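You operate a simulated robot arm through the tools that you are given. There is no shell and no other tool.

The job below is to be done with a simulated robot arm. You get a single attempt, and the scene is never put back.

Task
Set the controls near the top of the cream bench. At the end: the orange meter knob is turned to lowest; the blue meter knob is turned to lowest; the white meter button is switched off; the meter switch is set to strength; whatever was shut is shut again. Leave all else as you found it, and nothing knocked over.

The check looks at the end state, three seconds after you hand in, the way a careful person would. Anything else that was tipped, shoved, dropped, spilled or broken makes it a failure.

Robot
A 7-joint arm with a two-finger gripper, fixed in place. Base frame: the origin is at the foot of the arm, x ahead of it, y to its left, z up; the work surface is at about z = 0.012. Lengths are in m, angles in rad, forces in N, time in s.
With the tool pointing down near the work surface it reaches from about 0.22 to 0.56 m from the base axis. Its first joint turns from -2.897 to 2.897 rad. Payload 1.2 kg.
The TCP is the grasp point between the finger pads, 0.022 m short of the fingertips. In the tool frame z runs along the fingers and y along their closing line. The gripper opens to 0.092 m; its body begins 0.065 m behind the TCP.
Orientation is told as [roll, pitch, yaw] about the base's x, y, z axes, in that order, counted from this pose: with the fingers straight down and closing along the base's y, the tool's x points along the base's -x, its y along +y and its z along -z.

Tools
- The arm moves only by the tool servo_tool. Its argument "moves" is text: rows parted by semicolons, each of 6 numbers parted by spaces: the shift along the base's x, y, z in units of 150 mm (1.0 is 150 mm), then the turn, a rotation vector about the base's x, y, z in units of 60 degrees (1.0 is 60 degrees). In form: dx dy dz ax ay az; .... A call has 1 to 20 rows; each row is the pose to reach, as a shift and turn from the pose commanded when the call began. "grip" is the opening in per cent of the stroke, from 0 (shut) to 100 (fully open), set as the call begins (left out, the last holds). A call with a number of a shift or a turn outside -1 to 1 is refused whole. Rows are played at 5 a second. More than 0.05 m and 0.15 rad between two rows, or a gripper value outside its range, and nothing of the call is played. Where a pose cannot be reached the arm comes as near as it can. A force on the tool above 40 N (or 10 N above the force at the start of the call, whichever is more), or a blocked arm, ends the call early, and 0.2 s more pass. The fingers move at their own pace (about 0.1436 m/s each) and stop on an object; they squeeze with about 26 N. The grip force told is the motor's: it shows also when the fingers shut on nothing. Time passes only in rows, and 0.2 s behind the last, so rows that repeat a pose let the fingers close. It gives the time, the measured TCP pose, the force on the tool (base axes), the opening and the grip force at its end, in the units of the frame above (readings bear some noise), with the torque about the TCP (base axes, N m) and any sound that the robot's microphone picked up, and new pictures: "views" is both (left out), scene, wrist or none.
- Cameras (640 x 400 px; columns grow to the right, rows downward): "scene" is fixed at [0.051, -0.5015, 0.8002]; the picture's right is [0.95, -0.31, 0.00], its down [-0.18, -0.56, -0.81] and it looks along [0.25, 0.77, -0.59] (base axes); focal length 376 px, centre (320, 200). "wrist" rides on the gripper at [0.071, 0.019, -0.102] in the tool frame; the picture's right is [-0.26, 0.97, 0.00], its down [-0.75, -0.20, -0.62] and it looks along [-0.60, -0.16, 0.78] (tool axes); focal length 280 px, centre (320, 200).
- locate(camera, pixels): for up to 12 pixels [column, row] of the newest picture of that camera ("zoom" is the newest enlarged one), the place [x, y, z] in the base frame of the surface seen there, good to about 0.002 m. No time passes.
- enlarge(camera, box): a new picture of the part [left, top, right, bottom] of that camera's present view, enlarged. No time passes.
- hand_in(): hands the job in; it is judged then, once.

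Open the gripper and draw the arm clear of the work before you hand the job in, unless the task says otherwise.

The tools are called as name(argument=value, ...) on one line, values as JSON. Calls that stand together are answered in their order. servo_tool: Moves the arm, as the interface text tells. Its arguments: {"type":"object","properties":{"moves":{"type":"string"},"grip":{"type":"number"},"views":{"type":"string","enum":["both","scene","wrist","none"]}},"required":["moves"]} The other tools are called the same way: locate (camera, pixels) gives the place of the surface under pixels of a picture; enlarge (camera, box) takes an enlarged picture of a part of a camera's view; hand_in () hands the job in.

At the start:

```text
time_s: 0.0
ee_pos: [0.2543, 0.2993, 0.3148]
ee_rot: [0.001, 0.0, 0.0]
contact_force: [0.0, 0.4, 0.4]
wrist_torque: [0.0, 0.0, 0.03]
opening: 0.0922
grip_force: 0.1
```

scene: 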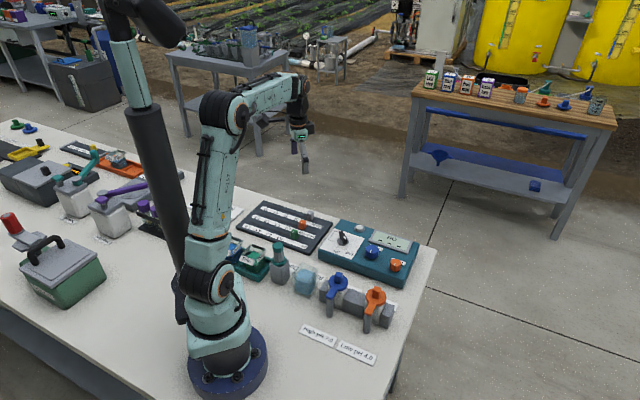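
wrist: 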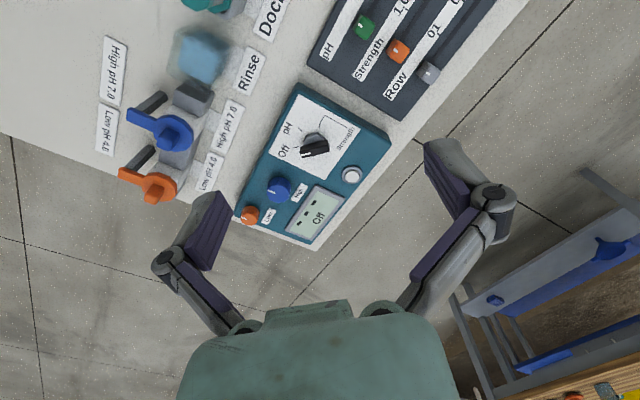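

I see the teal meter panel in the wrist picture around (310,165), with a selector switch, blue and orange knobs, a white button and a display. I'll enlarge both views to look at details.

enlarge(camera="wrist", box=[220, 70, 410, 260])

enlarge(camera="scene", box=[220, 190, 440, 370])

```text
2.11 times, centred on (315, 165) of wrist
```

zoom: 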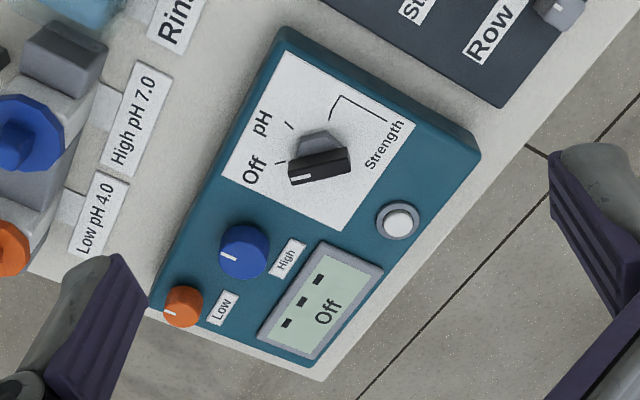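

```text
2.22 times, centred on (330, 280) of scene
```

zoom: 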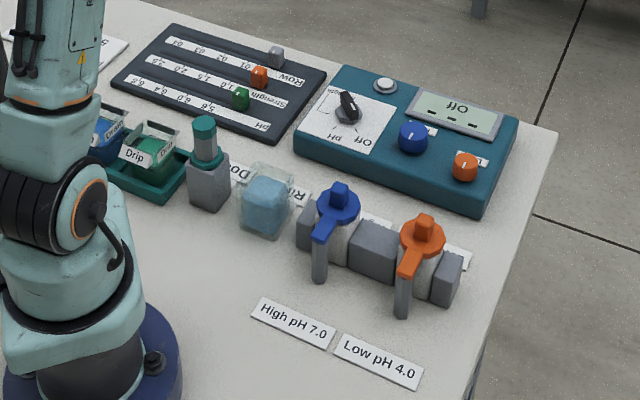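

The panel's layout is clear, but I need close-ups and positions. I'll take a tighter enlarged view of the wrist picture around the meter.

enlarge(camera="wrist", box=[265, 85, 385, 205])

```text
3.33 times, centred on (325, 145) of wrist
```

zoom: 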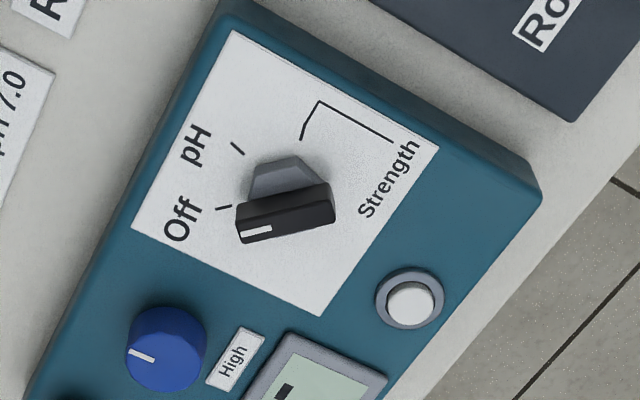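

This zoom shows the ticks: Off (223,208), pH (237,148), Strength (303,137), and the switch lever at about (285,212). I'll locate these points.

locate(camera="zoom", pixels=[[223, 208], [237, 148], [303, 137], [258, 228], [320, 200], [285, 180], [235, 32], [437, 150], [320, 315], [133, 228], [410, 302], [382, 300]])

locate(camera="wrist", pixels=[[279, 188], [277, 190], [279, 181], [250, 214], [248, 216], [260, 218], [320, 215], [296, 88], [389, 138], [236, 213], [313, 248], [290, 205]])

```text
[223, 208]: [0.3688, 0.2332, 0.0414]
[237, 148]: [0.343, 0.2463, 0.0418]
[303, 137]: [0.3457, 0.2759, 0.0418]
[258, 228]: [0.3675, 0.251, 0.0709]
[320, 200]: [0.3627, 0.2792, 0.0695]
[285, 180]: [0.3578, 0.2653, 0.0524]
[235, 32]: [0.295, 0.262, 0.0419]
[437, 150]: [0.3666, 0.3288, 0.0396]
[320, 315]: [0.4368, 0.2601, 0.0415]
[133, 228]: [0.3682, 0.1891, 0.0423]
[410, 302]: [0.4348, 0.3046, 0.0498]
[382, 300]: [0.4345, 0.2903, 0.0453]
```

```text
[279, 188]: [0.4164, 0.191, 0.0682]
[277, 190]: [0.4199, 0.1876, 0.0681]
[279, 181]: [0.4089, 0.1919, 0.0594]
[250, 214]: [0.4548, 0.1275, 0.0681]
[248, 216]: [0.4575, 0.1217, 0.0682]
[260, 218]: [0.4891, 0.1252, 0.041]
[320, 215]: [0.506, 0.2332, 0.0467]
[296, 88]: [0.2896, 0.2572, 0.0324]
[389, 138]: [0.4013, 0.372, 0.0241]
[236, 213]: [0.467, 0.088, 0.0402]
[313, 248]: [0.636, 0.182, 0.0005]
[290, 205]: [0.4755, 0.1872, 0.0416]
```

The plate centre (switch axis) works out near (0.366, 0.260) with the panel top at z≈0.042; the ticks lie at about −84° (Off), −149° (pH) and −218° (Strength). I'll lower the camera over the meter to inspect the knobs and button closely.

servo_tool(moves="0.03 -0.06 -0.15 0 0 0; 0.06 -0.12 -0.3 0 0 0; 0.09 -0.18 -0.45 0 0 0; 0.12 -0.24 -0.6 0 0 0; 0.153 -0.307 -0.75 0 0 0; 0.153 -0.307 -0.75 0 0 0")

```text
time_s: 1.4
ee_pos: [0.2765, 0.2553, 0.2032]
ee_rot: [0.0, 0.001, 0.0]
contact_force: [-0.8, -0.4, -0.6]
wrist_torque: [0.0, 0.0, 0.03]
opening: 0.0922
grip_force: 0.1
```

scene: 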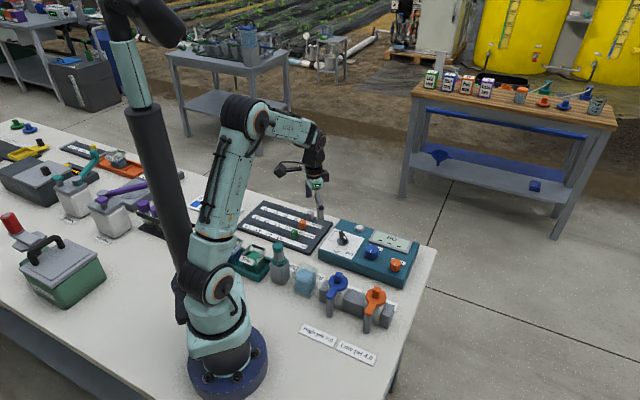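
wrist: 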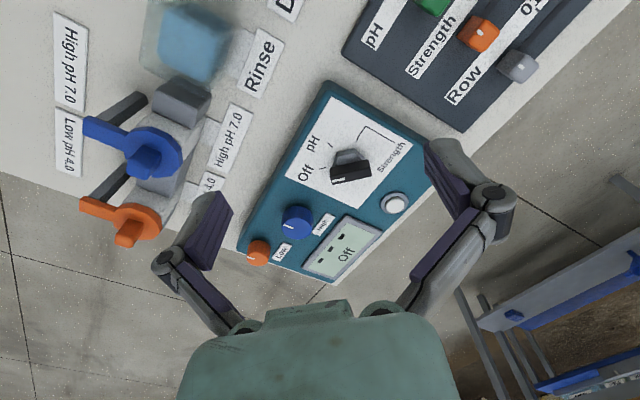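

The meter is at (230–430, 80–285) in the wrist view. I'll enlarge the knobs and the button.

enlarge(camera="wrist", box=[230, 170, 350, 290])

enlarge(camera="wrist", box=[290, 100, 430, 240])

```text
3.33 times, centred on (290, 230) of wrist
```

zoom: 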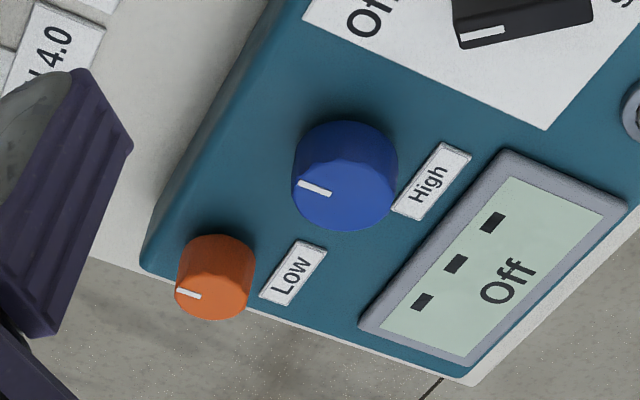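

```text
2.86 times, centred on (360, 170) of wrist
```

zoom: 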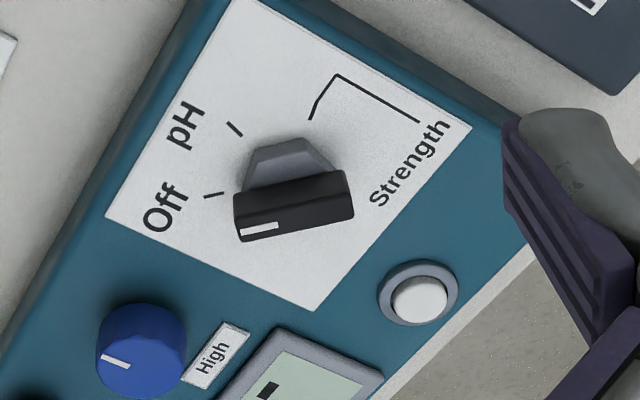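

Both knob pointers point toward image-left (roughly −y). I'll zoom tightly on the knobs and get exact positions.

enlarge(camera="wrist", box=[240, 195, 320, 275])

```text
5.00 times, centred on (280, 235) of wrist
```

zoom: 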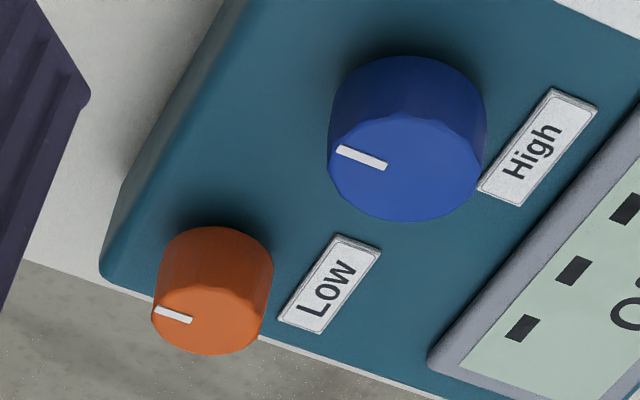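

The blue knob's top centre is near zoom (405,166) and orange's near (207,320). I'll locate these, the pointer ends and the rims.

locate(camera="zoom", pixels=[[405, 166], [342, 152], [384, 165], [332, 170], [480, 168], [405, 215], [405, 118], [207, 320], [159, 313], [190, 320], [257, 320], [207, 350]])

locate(camera="wrist", pixels=[[396, 206], [396, 203], [405, 200], [388, 200], [408, 205], [330, 165], [332, 178], [370, 172], [350, 174], [351, 181], [333, 181], [370, 165]])

```text
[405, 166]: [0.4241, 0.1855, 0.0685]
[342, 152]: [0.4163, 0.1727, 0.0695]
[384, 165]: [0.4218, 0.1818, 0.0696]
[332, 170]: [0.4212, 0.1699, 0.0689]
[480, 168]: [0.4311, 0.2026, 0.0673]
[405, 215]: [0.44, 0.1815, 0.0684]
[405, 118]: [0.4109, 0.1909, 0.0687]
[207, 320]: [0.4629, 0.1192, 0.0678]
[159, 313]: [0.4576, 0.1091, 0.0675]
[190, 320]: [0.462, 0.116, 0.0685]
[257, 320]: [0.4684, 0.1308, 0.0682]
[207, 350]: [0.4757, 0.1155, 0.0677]
```

```text
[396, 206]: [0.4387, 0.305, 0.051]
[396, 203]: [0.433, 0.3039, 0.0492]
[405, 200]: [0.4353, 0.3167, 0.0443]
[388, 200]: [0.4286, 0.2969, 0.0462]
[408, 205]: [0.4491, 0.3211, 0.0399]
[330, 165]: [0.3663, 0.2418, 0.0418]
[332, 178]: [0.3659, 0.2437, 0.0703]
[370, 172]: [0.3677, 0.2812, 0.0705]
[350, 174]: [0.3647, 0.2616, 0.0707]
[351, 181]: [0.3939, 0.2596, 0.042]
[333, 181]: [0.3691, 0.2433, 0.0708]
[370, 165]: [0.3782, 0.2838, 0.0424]
```

Blue knob centre ≈ (0.426,0.186), orange ≈ (0.463,0.120), both pointing about −123°; button at (0.4345,0.3045). I'll zoom tightly on the switch lever and button for the lever's angle and button state.

enlarge(camera="wrist", box=[320, 130, 390, 200])

enlarge(camera="wrist", box=[370, 180, 420, 230])

```text
5.71 times, centred on (355, 165) of wrist
```

zoom: 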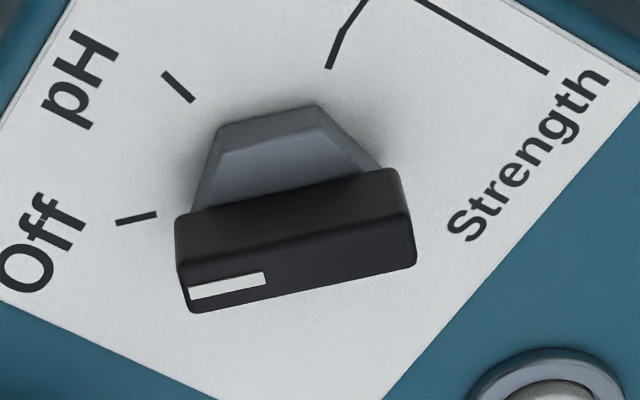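

```text
8.00 times, centred on (395, 205) of wrist
```

zoom: 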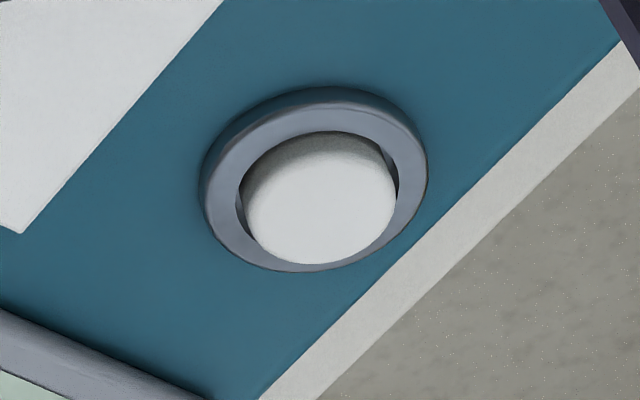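

The button stands slightly proud of its ring (unlit); the lever's top face has corners near (180,268), (408,215), (190,310), (415,262) in the first zoom. I'll re-zoom it and locate the corners.

enlarge(camera="wrist", box=[320, 130, 390, 200])

locate(camera="zoom", pixels=[[186, 274], [402, 222], [194, 304], [409, 256], [192, 294], [264, 278], [117, 221], [155, 214], [193, 99], [164, 73], [328, 67], [343, 33]])

locate(camera="wrist", pixels=[[150, 165], [85, 125], [160, 150], [130, 235], [85, 205], [150, 220], [210, 90], [475, 35], [518, 68], [330, 85], [335, 280], [240, 248]])

```text
5.71 times, centred on (355, 165) of wrist
```

zoom: 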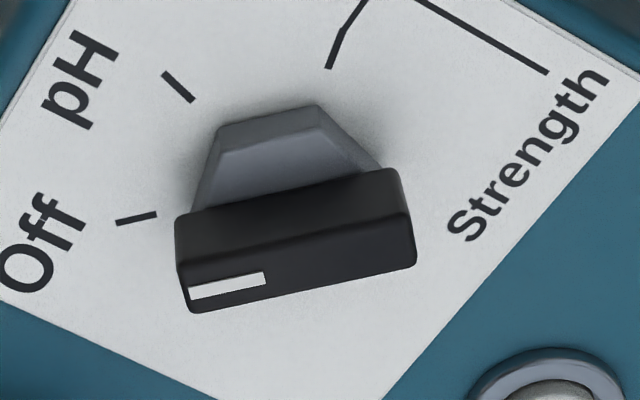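

```text
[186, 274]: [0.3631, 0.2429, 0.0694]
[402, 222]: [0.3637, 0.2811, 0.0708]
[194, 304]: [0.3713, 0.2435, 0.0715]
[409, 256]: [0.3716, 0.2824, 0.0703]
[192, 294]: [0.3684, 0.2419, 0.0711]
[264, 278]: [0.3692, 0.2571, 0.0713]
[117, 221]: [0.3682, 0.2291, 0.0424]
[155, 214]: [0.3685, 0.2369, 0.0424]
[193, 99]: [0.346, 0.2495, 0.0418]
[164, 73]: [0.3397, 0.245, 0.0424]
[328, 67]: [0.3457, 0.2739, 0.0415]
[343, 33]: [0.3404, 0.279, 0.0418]
```

```text
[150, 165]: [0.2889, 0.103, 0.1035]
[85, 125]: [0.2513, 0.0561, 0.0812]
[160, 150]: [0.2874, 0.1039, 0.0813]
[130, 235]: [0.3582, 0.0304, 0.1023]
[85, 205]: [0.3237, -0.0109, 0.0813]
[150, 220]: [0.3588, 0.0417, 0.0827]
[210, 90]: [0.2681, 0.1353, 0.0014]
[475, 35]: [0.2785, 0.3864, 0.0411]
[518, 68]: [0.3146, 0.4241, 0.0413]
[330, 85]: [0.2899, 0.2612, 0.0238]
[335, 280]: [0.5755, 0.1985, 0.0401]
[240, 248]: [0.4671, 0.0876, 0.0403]
```

The lever lies along y (pointer −y = Off), centre ≈ (0.3675, 0.262), about 10 mm wide, top z≈0.0705; Strength is about 120° clockwise from Off. I'll start turning the gripper to yaw +90° while moving over the lever at a safe height.

servo_tool(moves="0.075 0.006 -0.04 0 0 0.125; 0.15 0.012 -0.08 0 0 0.25; 0.225 0.018 -0.12 0 0 0.375; 0.3 0.024 -0.16 0 0 0.5; 0.375 0.03 -0.2 0 0 0.625; 0.45 0.036 -0.24 0 0 0.75; 0.525 0.042 -0.28 0 0 0.875; 0.603 0.05 -0.33 0 0 1; 0.603 0.05 -0.33 0 0 1", grip=45, views="wrist")

```text
time_s: 3.4
ee_pos: [0.3684, 0.262, 0.1539]
ee_rot: [0.0, 0.002, 1.049]
contact_force: [-0.1, -0.3, -0.1]
wrist_torque: [0.0, -0.02, -0.01]
opening: 0.0414
grip_force: 0.1
```

wrist: 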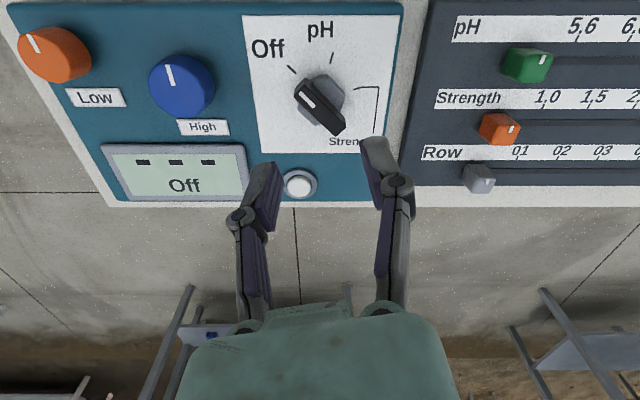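

At yaw 60° over the lever; display and labels now read upright, with the knob pointers slightly left of up. I'll complete the turn to yaw 90° and descend partway to z≈0.11.

servo_tool(moves="0 0 -0.07 0 0 0.125; 0 0 -0.14 0 0 0.25; 0 0 -0.21 0 0 0.375; 0 0 -0.28 0 0 0.5; 0 0 -0.28 0 0 0.5")

```text
time_s: 4.6
ee_pos: [0.3668, 0.2622, 0.1123]
ee_rot: [0.0, -0.001, 1.573]
contact_force: [0.0, -0.1, -0.8]
wrist_torque: [-0.01, -0.03, -0.02]
opening: 0.0414
grip_force: 0.0
```

scene: 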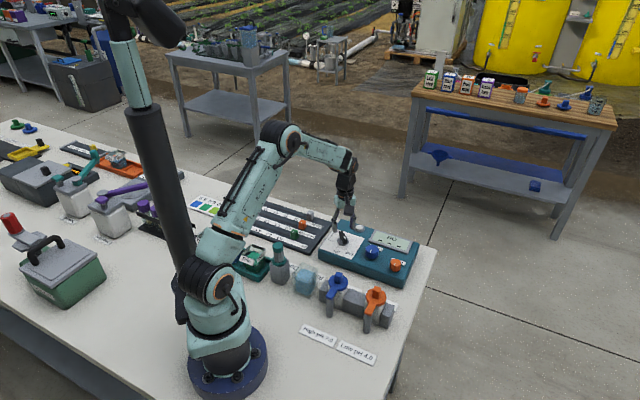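
wrist: 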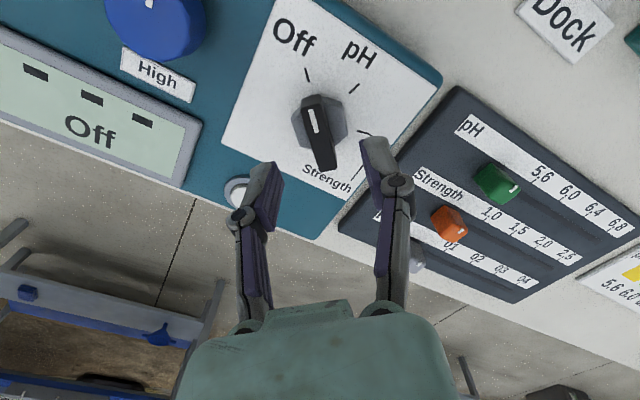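

The lever sits between the fingers at about (316,135). I'll locate its top corners again from this closer view.

enlarge(camera="wrist", box=[280, 80, 360, 180])

```text
4.00 times, centred on (320, 130) of wrist
```

zoom: 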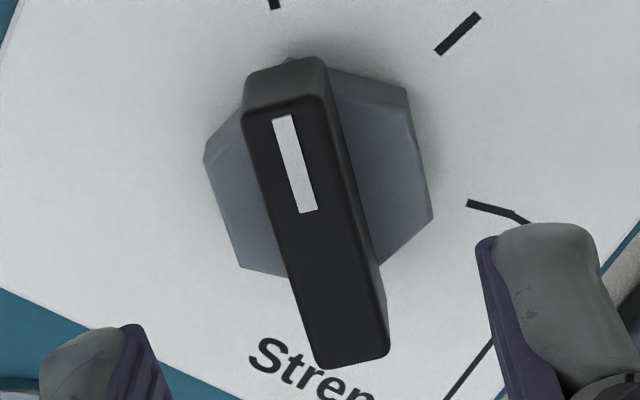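

Now I'll locate the lever's top corners, white stripe ends, and hex base corners in this zoom.

locate(camera="zoom", pixels=[[250, 115], [320, 102], [318, 358], [384, 347], [283, 122], [307, 208], [320, 240], [205, 165], [430, 215], [405, 90], [243, 265], [230, 170]])

```text
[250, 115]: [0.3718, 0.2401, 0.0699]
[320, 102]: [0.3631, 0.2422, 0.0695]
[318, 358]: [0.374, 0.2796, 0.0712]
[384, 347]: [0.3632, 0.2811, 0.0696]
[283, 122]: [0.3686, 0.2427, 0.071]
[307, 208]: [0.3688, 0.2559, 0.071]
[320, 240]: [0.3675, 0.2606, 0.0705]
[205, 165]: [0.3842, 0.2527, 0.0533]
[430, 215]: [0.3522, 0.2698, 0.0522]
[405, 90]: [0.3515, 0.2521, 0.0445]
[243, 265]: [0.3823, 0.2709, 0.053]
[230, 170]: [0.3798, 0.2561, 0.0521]
```

Lever centre ≈ (0.368, 0.261), with a hex skirt up to z≈0.053. I'll descend to TCP z≈0.079 (fingertips at ≈0.057, above the skirt).

servo_tool(moves="0.004 -0.004 -0.08 0 0 0; 0.008 -0.008 -0.16 0 0 0; 0.008 -0.008 -0.222 0 0 0; 0.008 -0.008 -0.222 0 0 0", views="wrist")

```text
time_s: 5.6
ee_pos: [0.3692, 0.2604, 0.0788]
ee_rot: [0.0, 0.0, 1.571]
contact_force: [0.3, -0.1, 0.6]
wrist_torque: [0.03, 0.03, 0.01]
opening: 0.0415
grip_force: 0.1
```

wrist: 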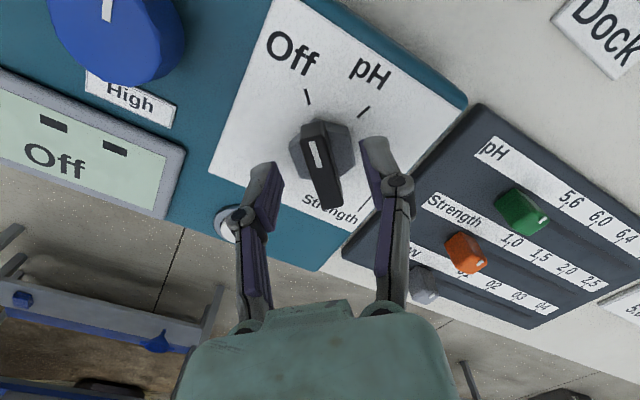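

No contact, lever between the fingers. I'll close the gripper on the lever.

servo_tool(moves="0 0 0 0 0 0; 0 0 0 0 0 0; 0 0 0 0 0 0", grip=0, views="wrist")

```text
time_s: 6.4
ee_pos: [0.3682, 0.26, 0.0789]
ee_rot: [0.002, 0.001, 1.571]
contact_force: [-15.9, -4.2, 14.1]
wrist_torque: [-0.2, 0.36, -0.05]
opening: 0.012
grip_force: 28.4
```

wrist: 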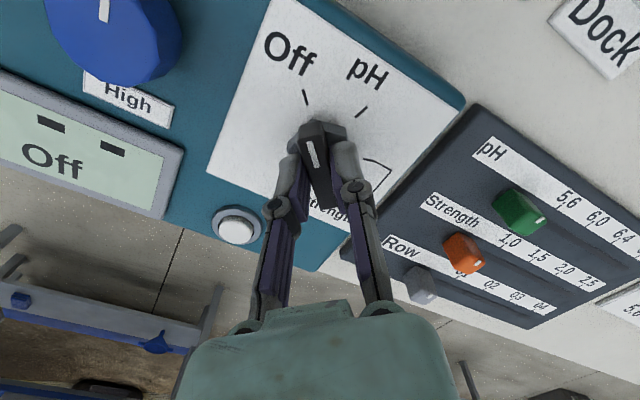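

The lever is gripped (opening 12 mm), with a side force of about −16 N in x and +14 N in z, so I'm offset by about 1 mm. I'll relieve that by shifting −1 mm in x and +1 mm in z, without rotating yet.

servo_tool(moves="-0.008 0 0.007 0 0 0; -0.008 0 0.007 0 0 0", views="none")

```text
time_s: 7.0
ee_pos: [0.3681, 0.2612, 0.0782]
ee_rot: [0.0, 0.0, 1.57]
contact_force: [0.8, 4.3, -19.9]
wrist_torque: [0.1, -0.06, -0.01]
opening: 0.0122
grip_force: 28.1
```

x force is cleared, but the lift pulls on the lever (−20 N z). I'll lower by half a millimetre and begin the clockwise turn slowly, 22° first.

servo_tool(moves="0 0 -0.004 0 0 0; 0 0 -0.004 0 0 -0.125; 0 0 -0.004 0 0 -0.25; 0 0 -0.004 0 0 -0.375; 0 0 -0.004 0 0 -0.375", views="wrist")

```text
time_s: 8.2
ee_pos: [0.3679, 0.2605, 0.0782]
ee_rot: [0.002, 0.003, 1.178]
contact_force: [-5.9, 3.3, -16.1]
wrist_torque: [-0.19, 0.21, 0.01]
opening: 0.0118
grip_force: 27.7
```

wrist: 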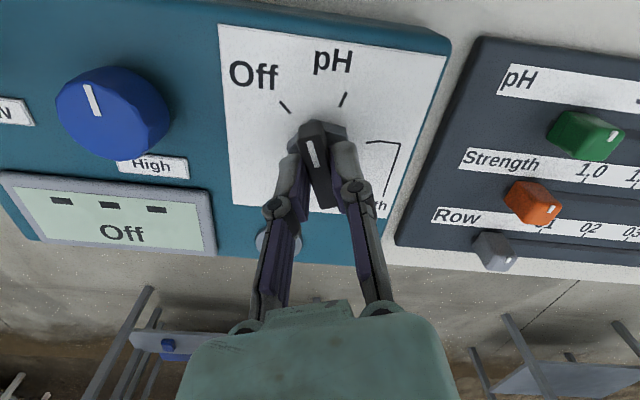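

The lever follows (now about 22° off the Off tick), with low torque about z. I'll continue to −60° total (pH) while easing z slightly.

servo_tool(moves="0 0 -0.003 0 0 -0.125; -0.001 0 -0.003 0 0 -0.25; -0.001 0 -0.003 0 0 -0.375; -0.001 0 -0.003 0 0 -0.5; -0.001 0 -0.003 0 0 -0.625; -0.001 0 -0.003 0 0 -0.625", views="wrist")

```text
time_s: 9.6
ee_pos: [0.366, 0.2615, 0.0783]
ee_rot: [0.001, 0.002, 0.526]
contact_force: [-24.5, 4.6, 6.8]
wrist_torque: [-0.01, 0.62, 0.02]
opening: 0.0121
grip_force: 27.5
```

wrist: 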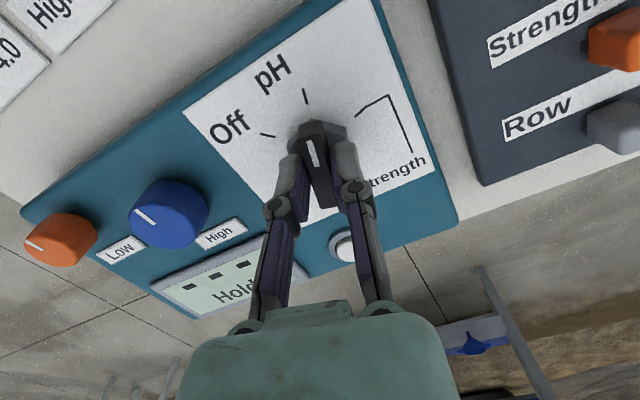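

The display now reads "Hold" at the pH position, suggesting the white button (hold) may be on. Side force −24 N in x comes from a ~1.5 mm grip offset along the lever; I'll compensate and continue the next 60° to Strength.

servo_tool(moves="-0.009 0.005 0 0 0 0; -0.009 0.006 0 0 0 -0.125; -0.009 0.007 0 0 0 -0.25; -0.009 0.008 0 0 0 -0.375; -0.009 0.01 0 0 0 -0.5; -0.009 0.011 0 0 0 -0.625; -0.009 0.012 0 0 0 -0.75; -0.009 0.014 0 0 0 -0.875; -0.009 0.015 0 0 0 -1; -0.009 0.015 0 0 0 -1", views="wrist")

```text
time_s: 11.8
ee_pos: [0.367, 0.2612, 0.0788]
ee_rot: [0.001, 0.0, -0.527]
contact_force: [-11.6, -4.0, 2.4]
wrist_torque: [0.08, 0.46, 0.1]
opening: 0.012
grip_force: 28.2
```

wrist: 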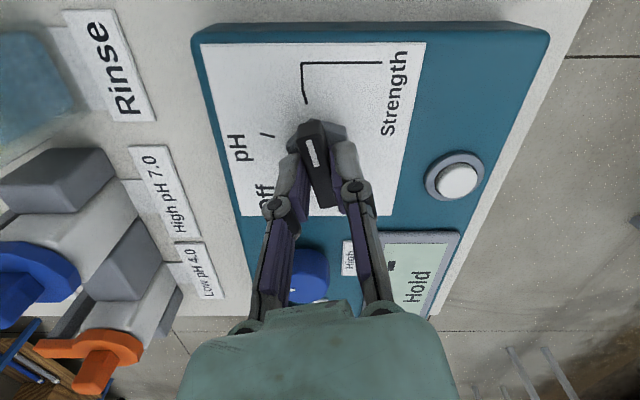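

The lever points at the Strength tick (≈(305,98)) at yaw −30°. I'll open the fingers to release, then check before lifting.

servo_tool(moves="0 0 0 0 0 0; 0 0 0 0 0 0; 0 0 0.1 0 0 0; 0 0 0.3 0 0 0; 0 0 0.5 0 0 0; 0 0 0.5 0 0 0", grip=45, views="both")

```text
time_s: 13.2
ee_pos: [0.3675, 0.2632, 0.1534]
ee_rot: [0.001, -0.001, -0.525]
contact_force: [0.0, -0.1, -0.2]
wrist_torque: [-0.04, 0.03, -0.01]
opening: 0.0415
grip_force: 0.1
```

scene: 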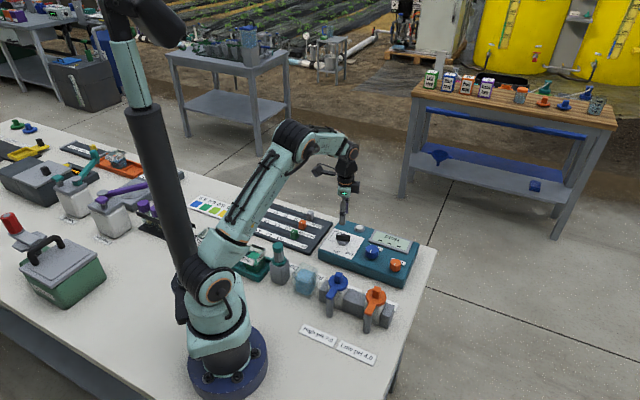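
wrist: 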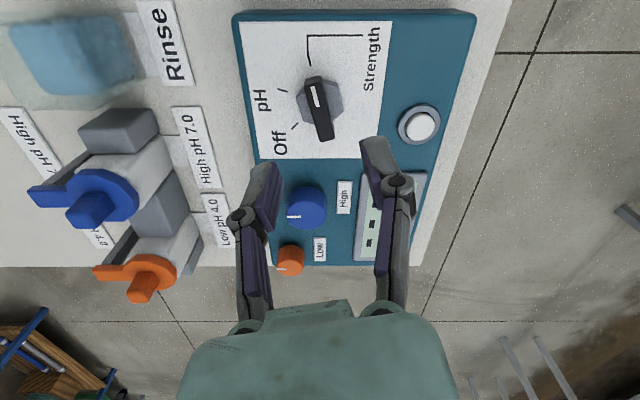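

The lever now points toward the Strength tick at (308,62). I'll zoom into both views to verify its angle and read the display.

enlarge(camera="scene", box=[310, 210, 430, 300])

enlarge(camera="wrist", box=[260, 30, 380, 150])

```text
4.44 times, centred on (370, 255) of scene
```

zoom: 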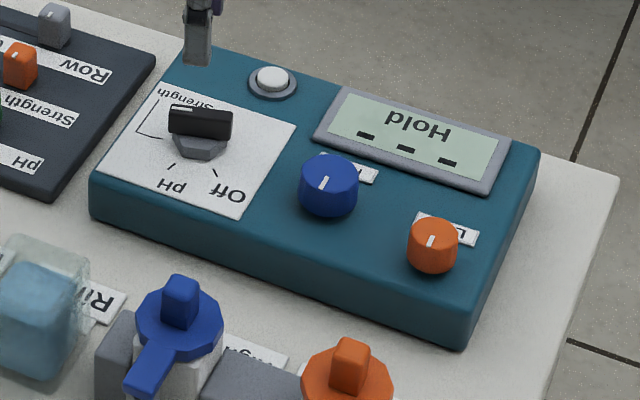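

```text
3.33 times, centred on (320, 90) of wrist
```

zoom: 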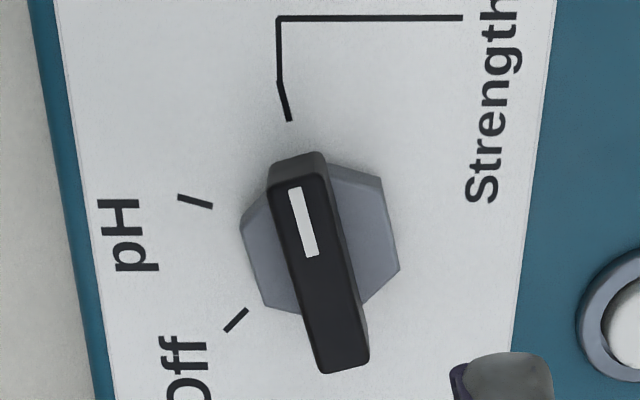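

The lever's white line aims at the Strength tick. I'll verify the angle numerically and get the button's location.

locate(camera="zoom", pixels=[[296, 192], [312, 253], [275, 190], [325, 178], [328, 370], [366, 355], [289, 119], [281, 85]])

locate(camera="wrist", pixels=[[419, 126], [412, 126], [428, 126], [419, 118], [419, 133], [402, 125], [437, 125]])

```text
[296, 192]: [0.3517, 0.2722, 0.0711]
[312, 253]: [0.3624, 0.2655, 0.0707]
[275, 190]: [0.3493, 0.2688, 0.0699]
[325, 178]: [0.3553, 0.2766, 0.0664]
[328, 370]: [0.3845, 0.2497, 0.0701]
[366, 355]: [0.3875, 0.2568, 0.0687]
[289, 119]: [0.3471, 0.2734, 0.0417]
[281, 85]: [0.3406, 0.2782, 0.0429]
```

```text
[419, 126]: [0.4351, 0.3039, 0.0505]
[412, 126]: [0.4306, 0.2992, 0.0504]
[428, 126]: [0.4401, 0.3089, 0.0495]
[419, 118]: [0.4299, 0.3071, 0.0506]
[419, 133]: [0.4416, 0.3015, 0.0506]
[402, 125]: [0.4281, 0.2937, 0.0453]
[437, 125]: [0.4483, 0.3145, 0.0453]
```

Lever angle ≈148° matches the Strength tick (≈150°). The display says "Hold", so the white button at (0.4355,0.304), top z≈0.0505, is presumably on. I'll close the fingers and move above it at z≈0.097.

servo_tool(moves="0.1 0.06 0 0 0 0; 0.25 0.15 -0.05 0 0 0; 0.4 0.24 -0.15 0 0 0; 0.457 0.277 -0.27 0 0 0; 0.457 0.277 -0.373 0 0 0; 0.457 0.277 -0.373 0 0 0", grip=0, views="both")

```text
time_s: 14.6
ee_pos: [0.4351, 0.3045, 0.098]
ee_rot: [0.0, 0.0, -0.524]
contact_force: [0.0, 0.5, 0.0]
wrist_torque: [-0.02, 0.0, -0.03]
opening: 0.0
grip_force: 26.3
```

scene: 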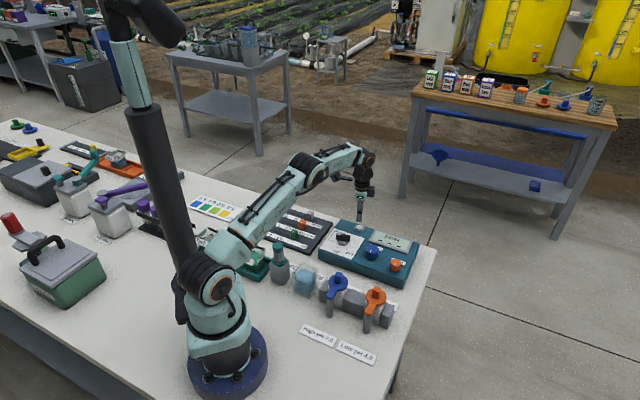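
wrist: 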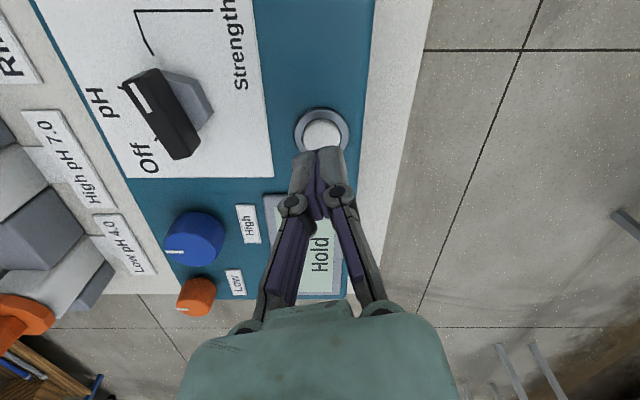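

The closed fingertips are right above the button (320,130), and the display reads "Hold". I'll descend to just above contact and press in small increments about 3 mm, then read the response.

servo_tool(moves="0 0 -0.08 0 0 0; 0 0 -0.15 0 0 0; 0 0 -0.17 0 0 0; 0 0 -0.18 0 0 0; 0 0 -0.187 0 0 0", views="wrist")

```text
time_s: 15.8
ee_pos: [0.4355, 0.3042, 0.0691]
ee_rot: [-0.001, 0.0, -0.524]
contact_force: [0.9, -0.6, 0.5]
wrist_torque: [-0.04, -0.03, -0.02]
opening: 0.0057
grip_force: 27.9
```

wrist: 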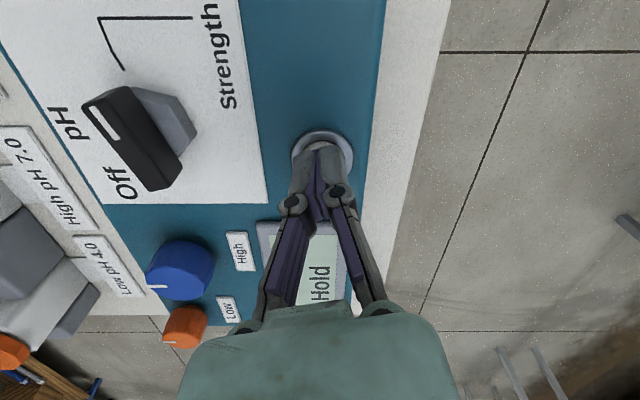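

The fingers spread slightly (5.7 mm) on contact with the button, with low net force. I'll lift straight up and look at whether the display changed.

servo_tool(moves="0 0 0.03 0 0 0; 0 0 0.1 0 0 0; 0 0 0.18 0 0 0; 0 0 0.18 0 0 0", views="both")

enlarge(camera="scene", box=[310, 210, 430, 300])

```text
time_s: 16.8
ee_pos: [0.4348, 0.3053, 0.097]
ee_rot: [0.0, 0.0, -0.524]
contact_force: [0.6, -0.1, -0.4]
wrist_torque: [0.02, 0.02, -0.02]
opening: 0.0
grip_force: 28.1
```

scene: 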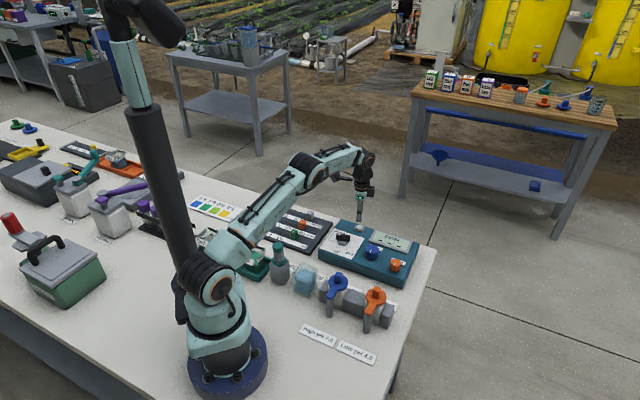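
wrist: 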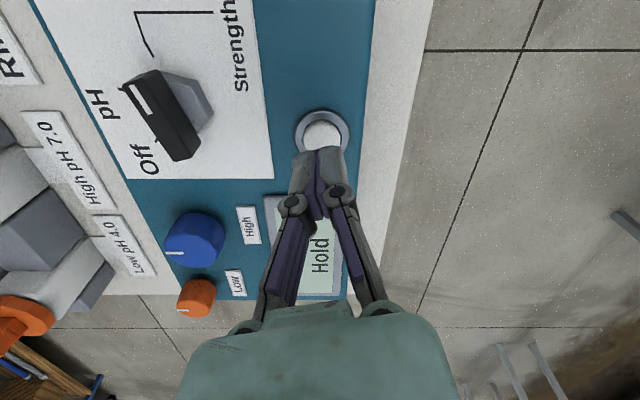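

```text
4.44 times, centred on (370, 255) of scene
```

zoom: 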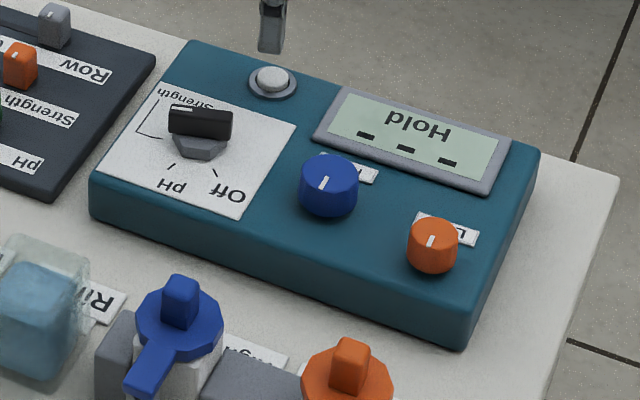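

The display still says "Hold" and the button looks unchanged, so it wasn't pressed far enough. I'll press again at the same place, deeper (about 5–6 mm) in 1 mm steps.

servo_tool(moves="0 0 -0.08 0 0 0; 0 0 -0.15 0 0 0; 0 0 -0.175 0 0 0; 0 0 -0.187 0 0 0; 0 0 -0.194 0 0 0; 0 0 -0.201 0 0 0", views="wrist")

```text
time_s: 18.2
ee_pos: [0.4348, 0.3041, 0.0662]
ee_rot: [0.002, 0.001, -0.524]
contact_force: [1.3, 0.8, 4.5]
wrist_torque: [0.03, -0.03, -0.01]
opening: 0.0062
grip_force: 28.3
heard: click
```

wrist: 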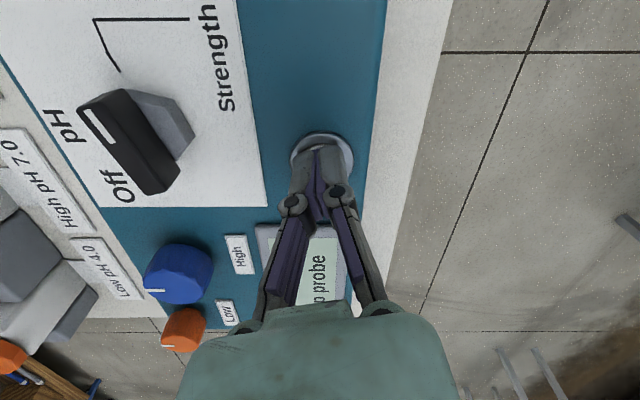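

A click was heard, and the display changed from "Hold" to something ending "…p probe". I'll lift straight up and verify.

servo_tool(moves="0 0 0.03 0 0 0; 0 0 0.1 0 0 0; 0 0 0.2 0 0 0; 0 0 0.3 0 0 0; 0 0 0.3 0 0 0", views="both")

enlarge(camera="scene", box=[310, 210, 430, 300])

```text
time_s: 19.4
ee_pos: [0.4357, 0.3059, 0.1115]
ee_rot: [-0.001, 0.0, -0.524]
contact_force: [-0.6, -0.6, 0.8]
wrist_torque: [0.0, 0.01, -0.01]
opening: 0.0
grip_force: 28.2
```

scene: 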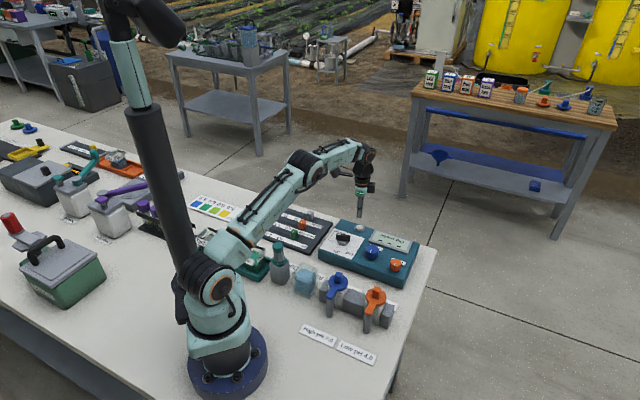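
wrist: 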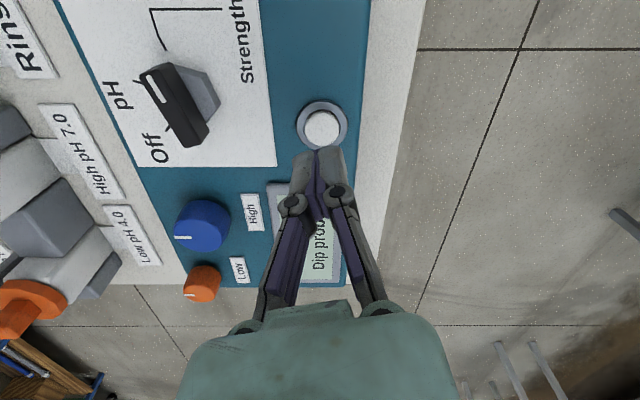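

```text
4.44 times, centred on (370, 255) of scene
```

zoom: 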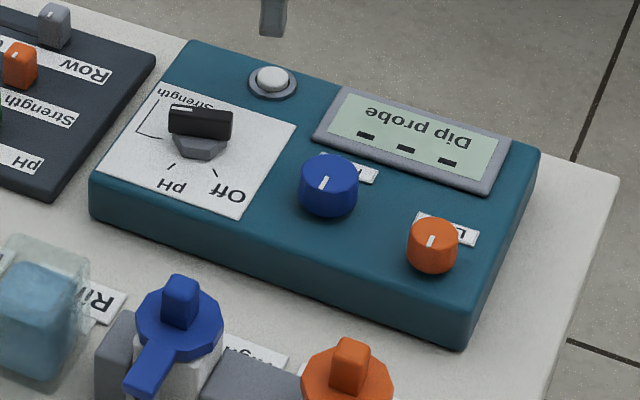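

The display now reads "Dip probe", so hold is off, and the lever and button look fine. Next the blue knob: I'll open the fingers to about 50 mm, move above it (0.426,0.186) and pre-turn to yaw −60° for a counter-clockwise stroke.

servo_tool(moves="0 -0.05 0.1 0 0 0; -0.01 -0.2 0.1 0 0 -0.1; -0.025 -0.4 0.1 0 0 -0.2; -0.045 -0.6 0.1 0 0 -0.3; -0.061 -0.792 0.1 0 0 -0.4; -0.061 -0.792 0.057 0 0 -0.5; -0.061 -0.792 0.057 0 0 -0.5", grip=54, views="wrist")

```text
time_s: 21.0
ee_pos: [0.4257, 0.1855, 0.12]
ee_rot: [0.001, 0.0, -1.048]
contact_force: [-0.4, 0.5, -0.3]
wrist_torque: [-0.01, -0.01, 0.01]
opening: 0.0498
grip_force: 0.0
```

wrist: 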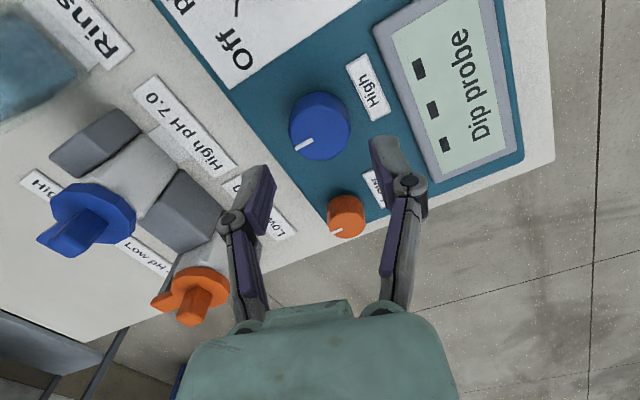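

At yaw −60° above the blue knob (320,130 in view). I'll zoom and re-locate its rim to center precisely.

enlarge(camera="wrist", box=[275, 80, 375, 180])

```text
4.00 times, centred on (325, 130) of wrist
```

zoom: 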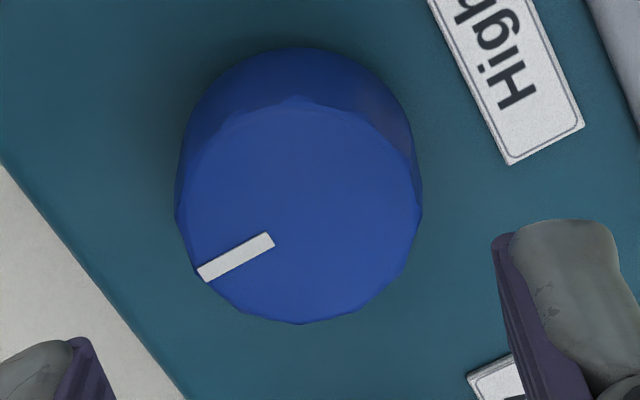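

The top face spans (178..422, 97..323) with the center near (300,212). I'll locate the rim points and pointer.

locate(camera="zoom", pixels=[[186, 212], [415, 208], [297, 103], [300, 317], [300, 212], [206, 273], [270, 241]])

```text
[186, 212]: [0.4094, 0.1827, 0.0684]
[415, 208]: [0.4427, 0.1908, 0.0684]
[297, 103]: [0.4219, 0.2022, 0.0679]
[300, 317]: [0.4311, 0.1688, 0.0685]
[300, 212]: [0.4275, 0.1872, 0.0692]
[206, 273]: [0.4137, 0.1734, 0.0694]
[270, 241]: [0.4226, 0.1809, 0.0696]
```

Center ≈ (0.4263,0.1862), pointer ≈ −135° (straight "up" on the meter, mid-range). I'll center and descend to TCP z≈0.072.

servo_tool(moves="0.004 0.005 -0.1 0 0 0; 0.004 0.005 -0.22 0 0 0; 0.004 0.005 -0.32 0 0 0; 0.004 0.005 -0.32 0 0 0", views="wrist")

```text
time_s: 22.0
ee_pos: [0.4261, 0.1852, 0.0714]
ee_rot: [0.0, 0.0, -1.047]
contact_force: [0.0, 1.2, 0.5]
wrist_torque: [0.02, 0.01, 0.01]
opening: 0.0494
grip_force: 0.1
```

wrist: 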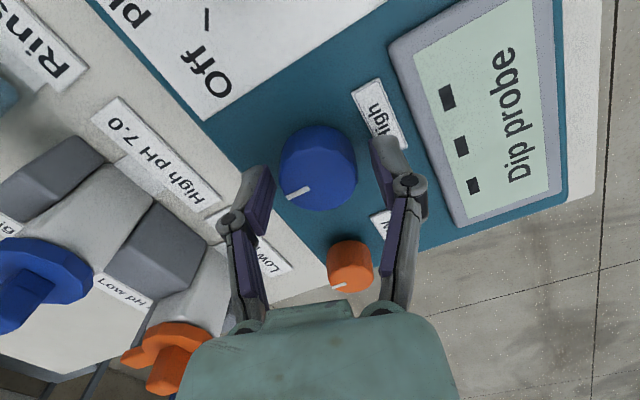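

The knob is centered between the fingers. I'll close the gripper on it.

servo_tool(moves="0 0 0 0 0 0; 0 0 0 0 0 0; 0 0 0 0 0 0", grip=0, views="none")

```text
time_s: 22.8
ee_pos: [0.4258, 0.1867, 0.0714]
ee_rot: [-0.004, 0.0, -1.048]
contact_force: [-18.6, -10.0, 18.9]
wrist_torque: [-0.23, 0.4, 0.0]
opening: 0.0371
grip_force: 28.1
```

Gripped (37 mm) with a lateral force along the closing line of about −21 N and +19 N up. I'll relieve that with a small shift and check.

servo_tool(moves="-0.007 -0.004 0.0035 0 0 0; -0.007 -0.004 0.0035 0 0 0", views="none")

```text
time_s: 23.4
ee_pos: [0.4257, 0.1858, 0.0716]
ee_rot: [0.001, 0.0, -1.048]
contact_force: [-4.9, -2.5, -4.8]
wrist_torque: [0.08, 0.11, -0.02]
opening: 0.0368
grip_force: 28.2
```

Forces are now small. I'll turn the blue knob counter-clockwise by 30° and watch forces and pointer.

servo_tool(moves="0 0 0 0 0 0.125; 0 0 0 0 0 0.25; 0 0 0 0 0 0.375; 0 0 0 0 0 0.5; 0 0 0 0 0 0.5", views="wrist")

```text
time_s: 24.6
ee_pos: [0.4257, 0.1857, 0.071]
ee_rot: [-0.003, 0.0, -0.522]
contact_force: [1.6, -1.4, -18.5]
wrist_torque: [-0.03, -0.03, 0.02]
opening: 0.037
grip_force: 27.4
```

wrist: 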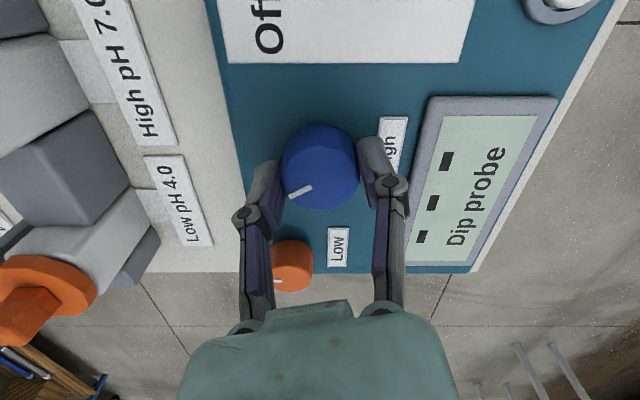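

The pointer stays fixed relative to the gripper, so the knob is turning with it. I'll continue 45° more, with a slight z ease.

servo_tool(moves="0 0 -0.003 0 0 0.125; 0 0 -0.003 0 0 0.25; 0 0 -0.003 0 0 0.375; 0 0 -0.003 0 0 0.5; 0 0 -0.003 0 0 0.625; 0 0 -0.003 0 0 0.75; 0 0 -0.003 0 0 0.75", views="wrist")

```text
time_s: 26.2
ee_pos: [0.425, 0.1847, 0.0721]
ee_rot: [-0.001, 0.001, 0.264]
contact_force: [-12.2, -11.3, 2.3]
wrist_torque: [-0.27, 0.35, 0.0]
opening: 0.0371
grip_force: 27.9
```

wrist: 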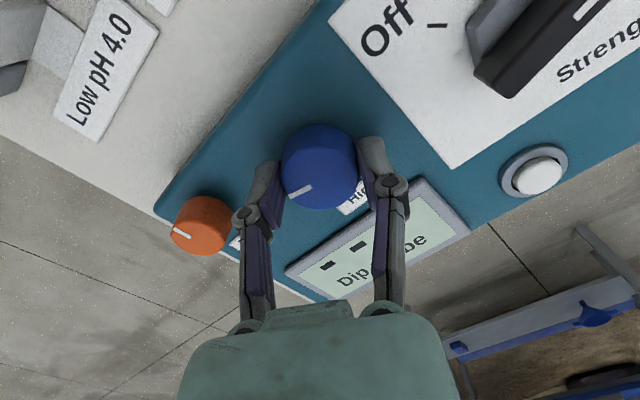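

75° turned so far, knob still following, torque about z ≈ 0. I'll ease the side force by shifting ~0.7 mm and continue 37.5°.

servo_tool(moves="-0.005 -0.005 0 0 0 0; -0.005 -0.005 0 0 0 0.125; -0.005 -0.005 0 0 0 0.25; -0.005 -0.005 0 0 0 0.375; -0.005 -0.005 0 0 0 0.5; -0.005 -0.005 0 0 0 0.625; -0.005 -0.005 0 0 0 0.625", views="wrist")

```text
time_s: 27.8
ee_pos: [0.425, 0.1854, 0.0711]
ee_rot: [-0.002, -0.003, 0.918]
contact_force: [8.8, -4.4, -7.1]
wrist_torque: [0.42, -0.42, 0.0]
opening: 0.0371
grip_force: 28.2
```

wrist: 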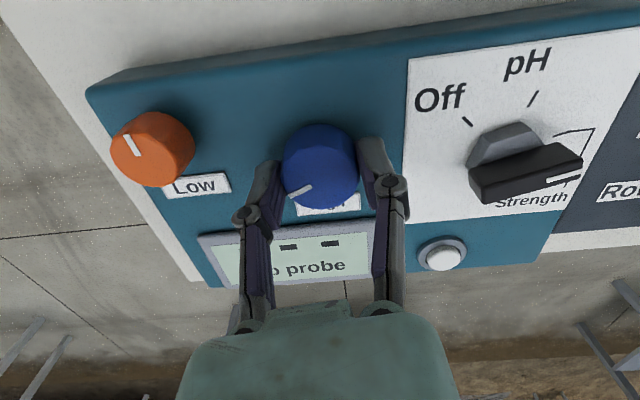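

112° turned; in the meter frame the blue pointer is lower-left. I'll continue 22° and watch for the end stop torque.

servo_tool(moves="0.003 -0.002 -0.001 0 0 0.06; 0.003 -0.002 -0.001 0 0 0.125; 0.003 -0.002 -0.001 0 0 0.19; 0.003 -0.002 -0.001 0 0 0.25; 0.003 -0.002 -0.001 0 0 0.31; 0.003 -0.002 -0.001 0 0 0.375; 0.003 -0.002 -0.001 0 0 0.375", views="wrist")

```text
time_s: 29.4
ee_pos: [0.4253, 0.1843, 0.0728]
ee_rot: [-0.001, 0.001, 1.31]
contact_force: [4.2, -3.2, 7.2]
wrist_torque: [-0.29, -0.01, -0.29]
opening: 0.0362
grip_force: 28.0
```

wrist: 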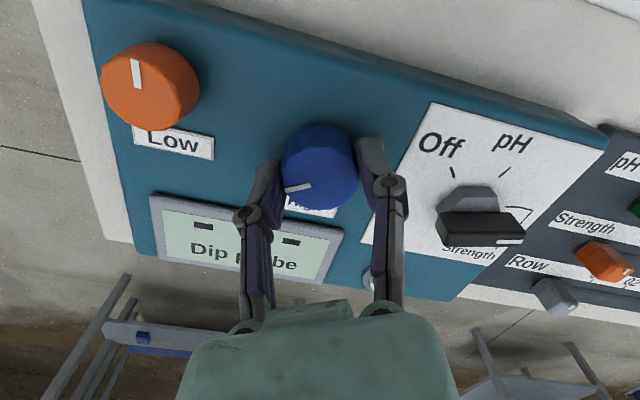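

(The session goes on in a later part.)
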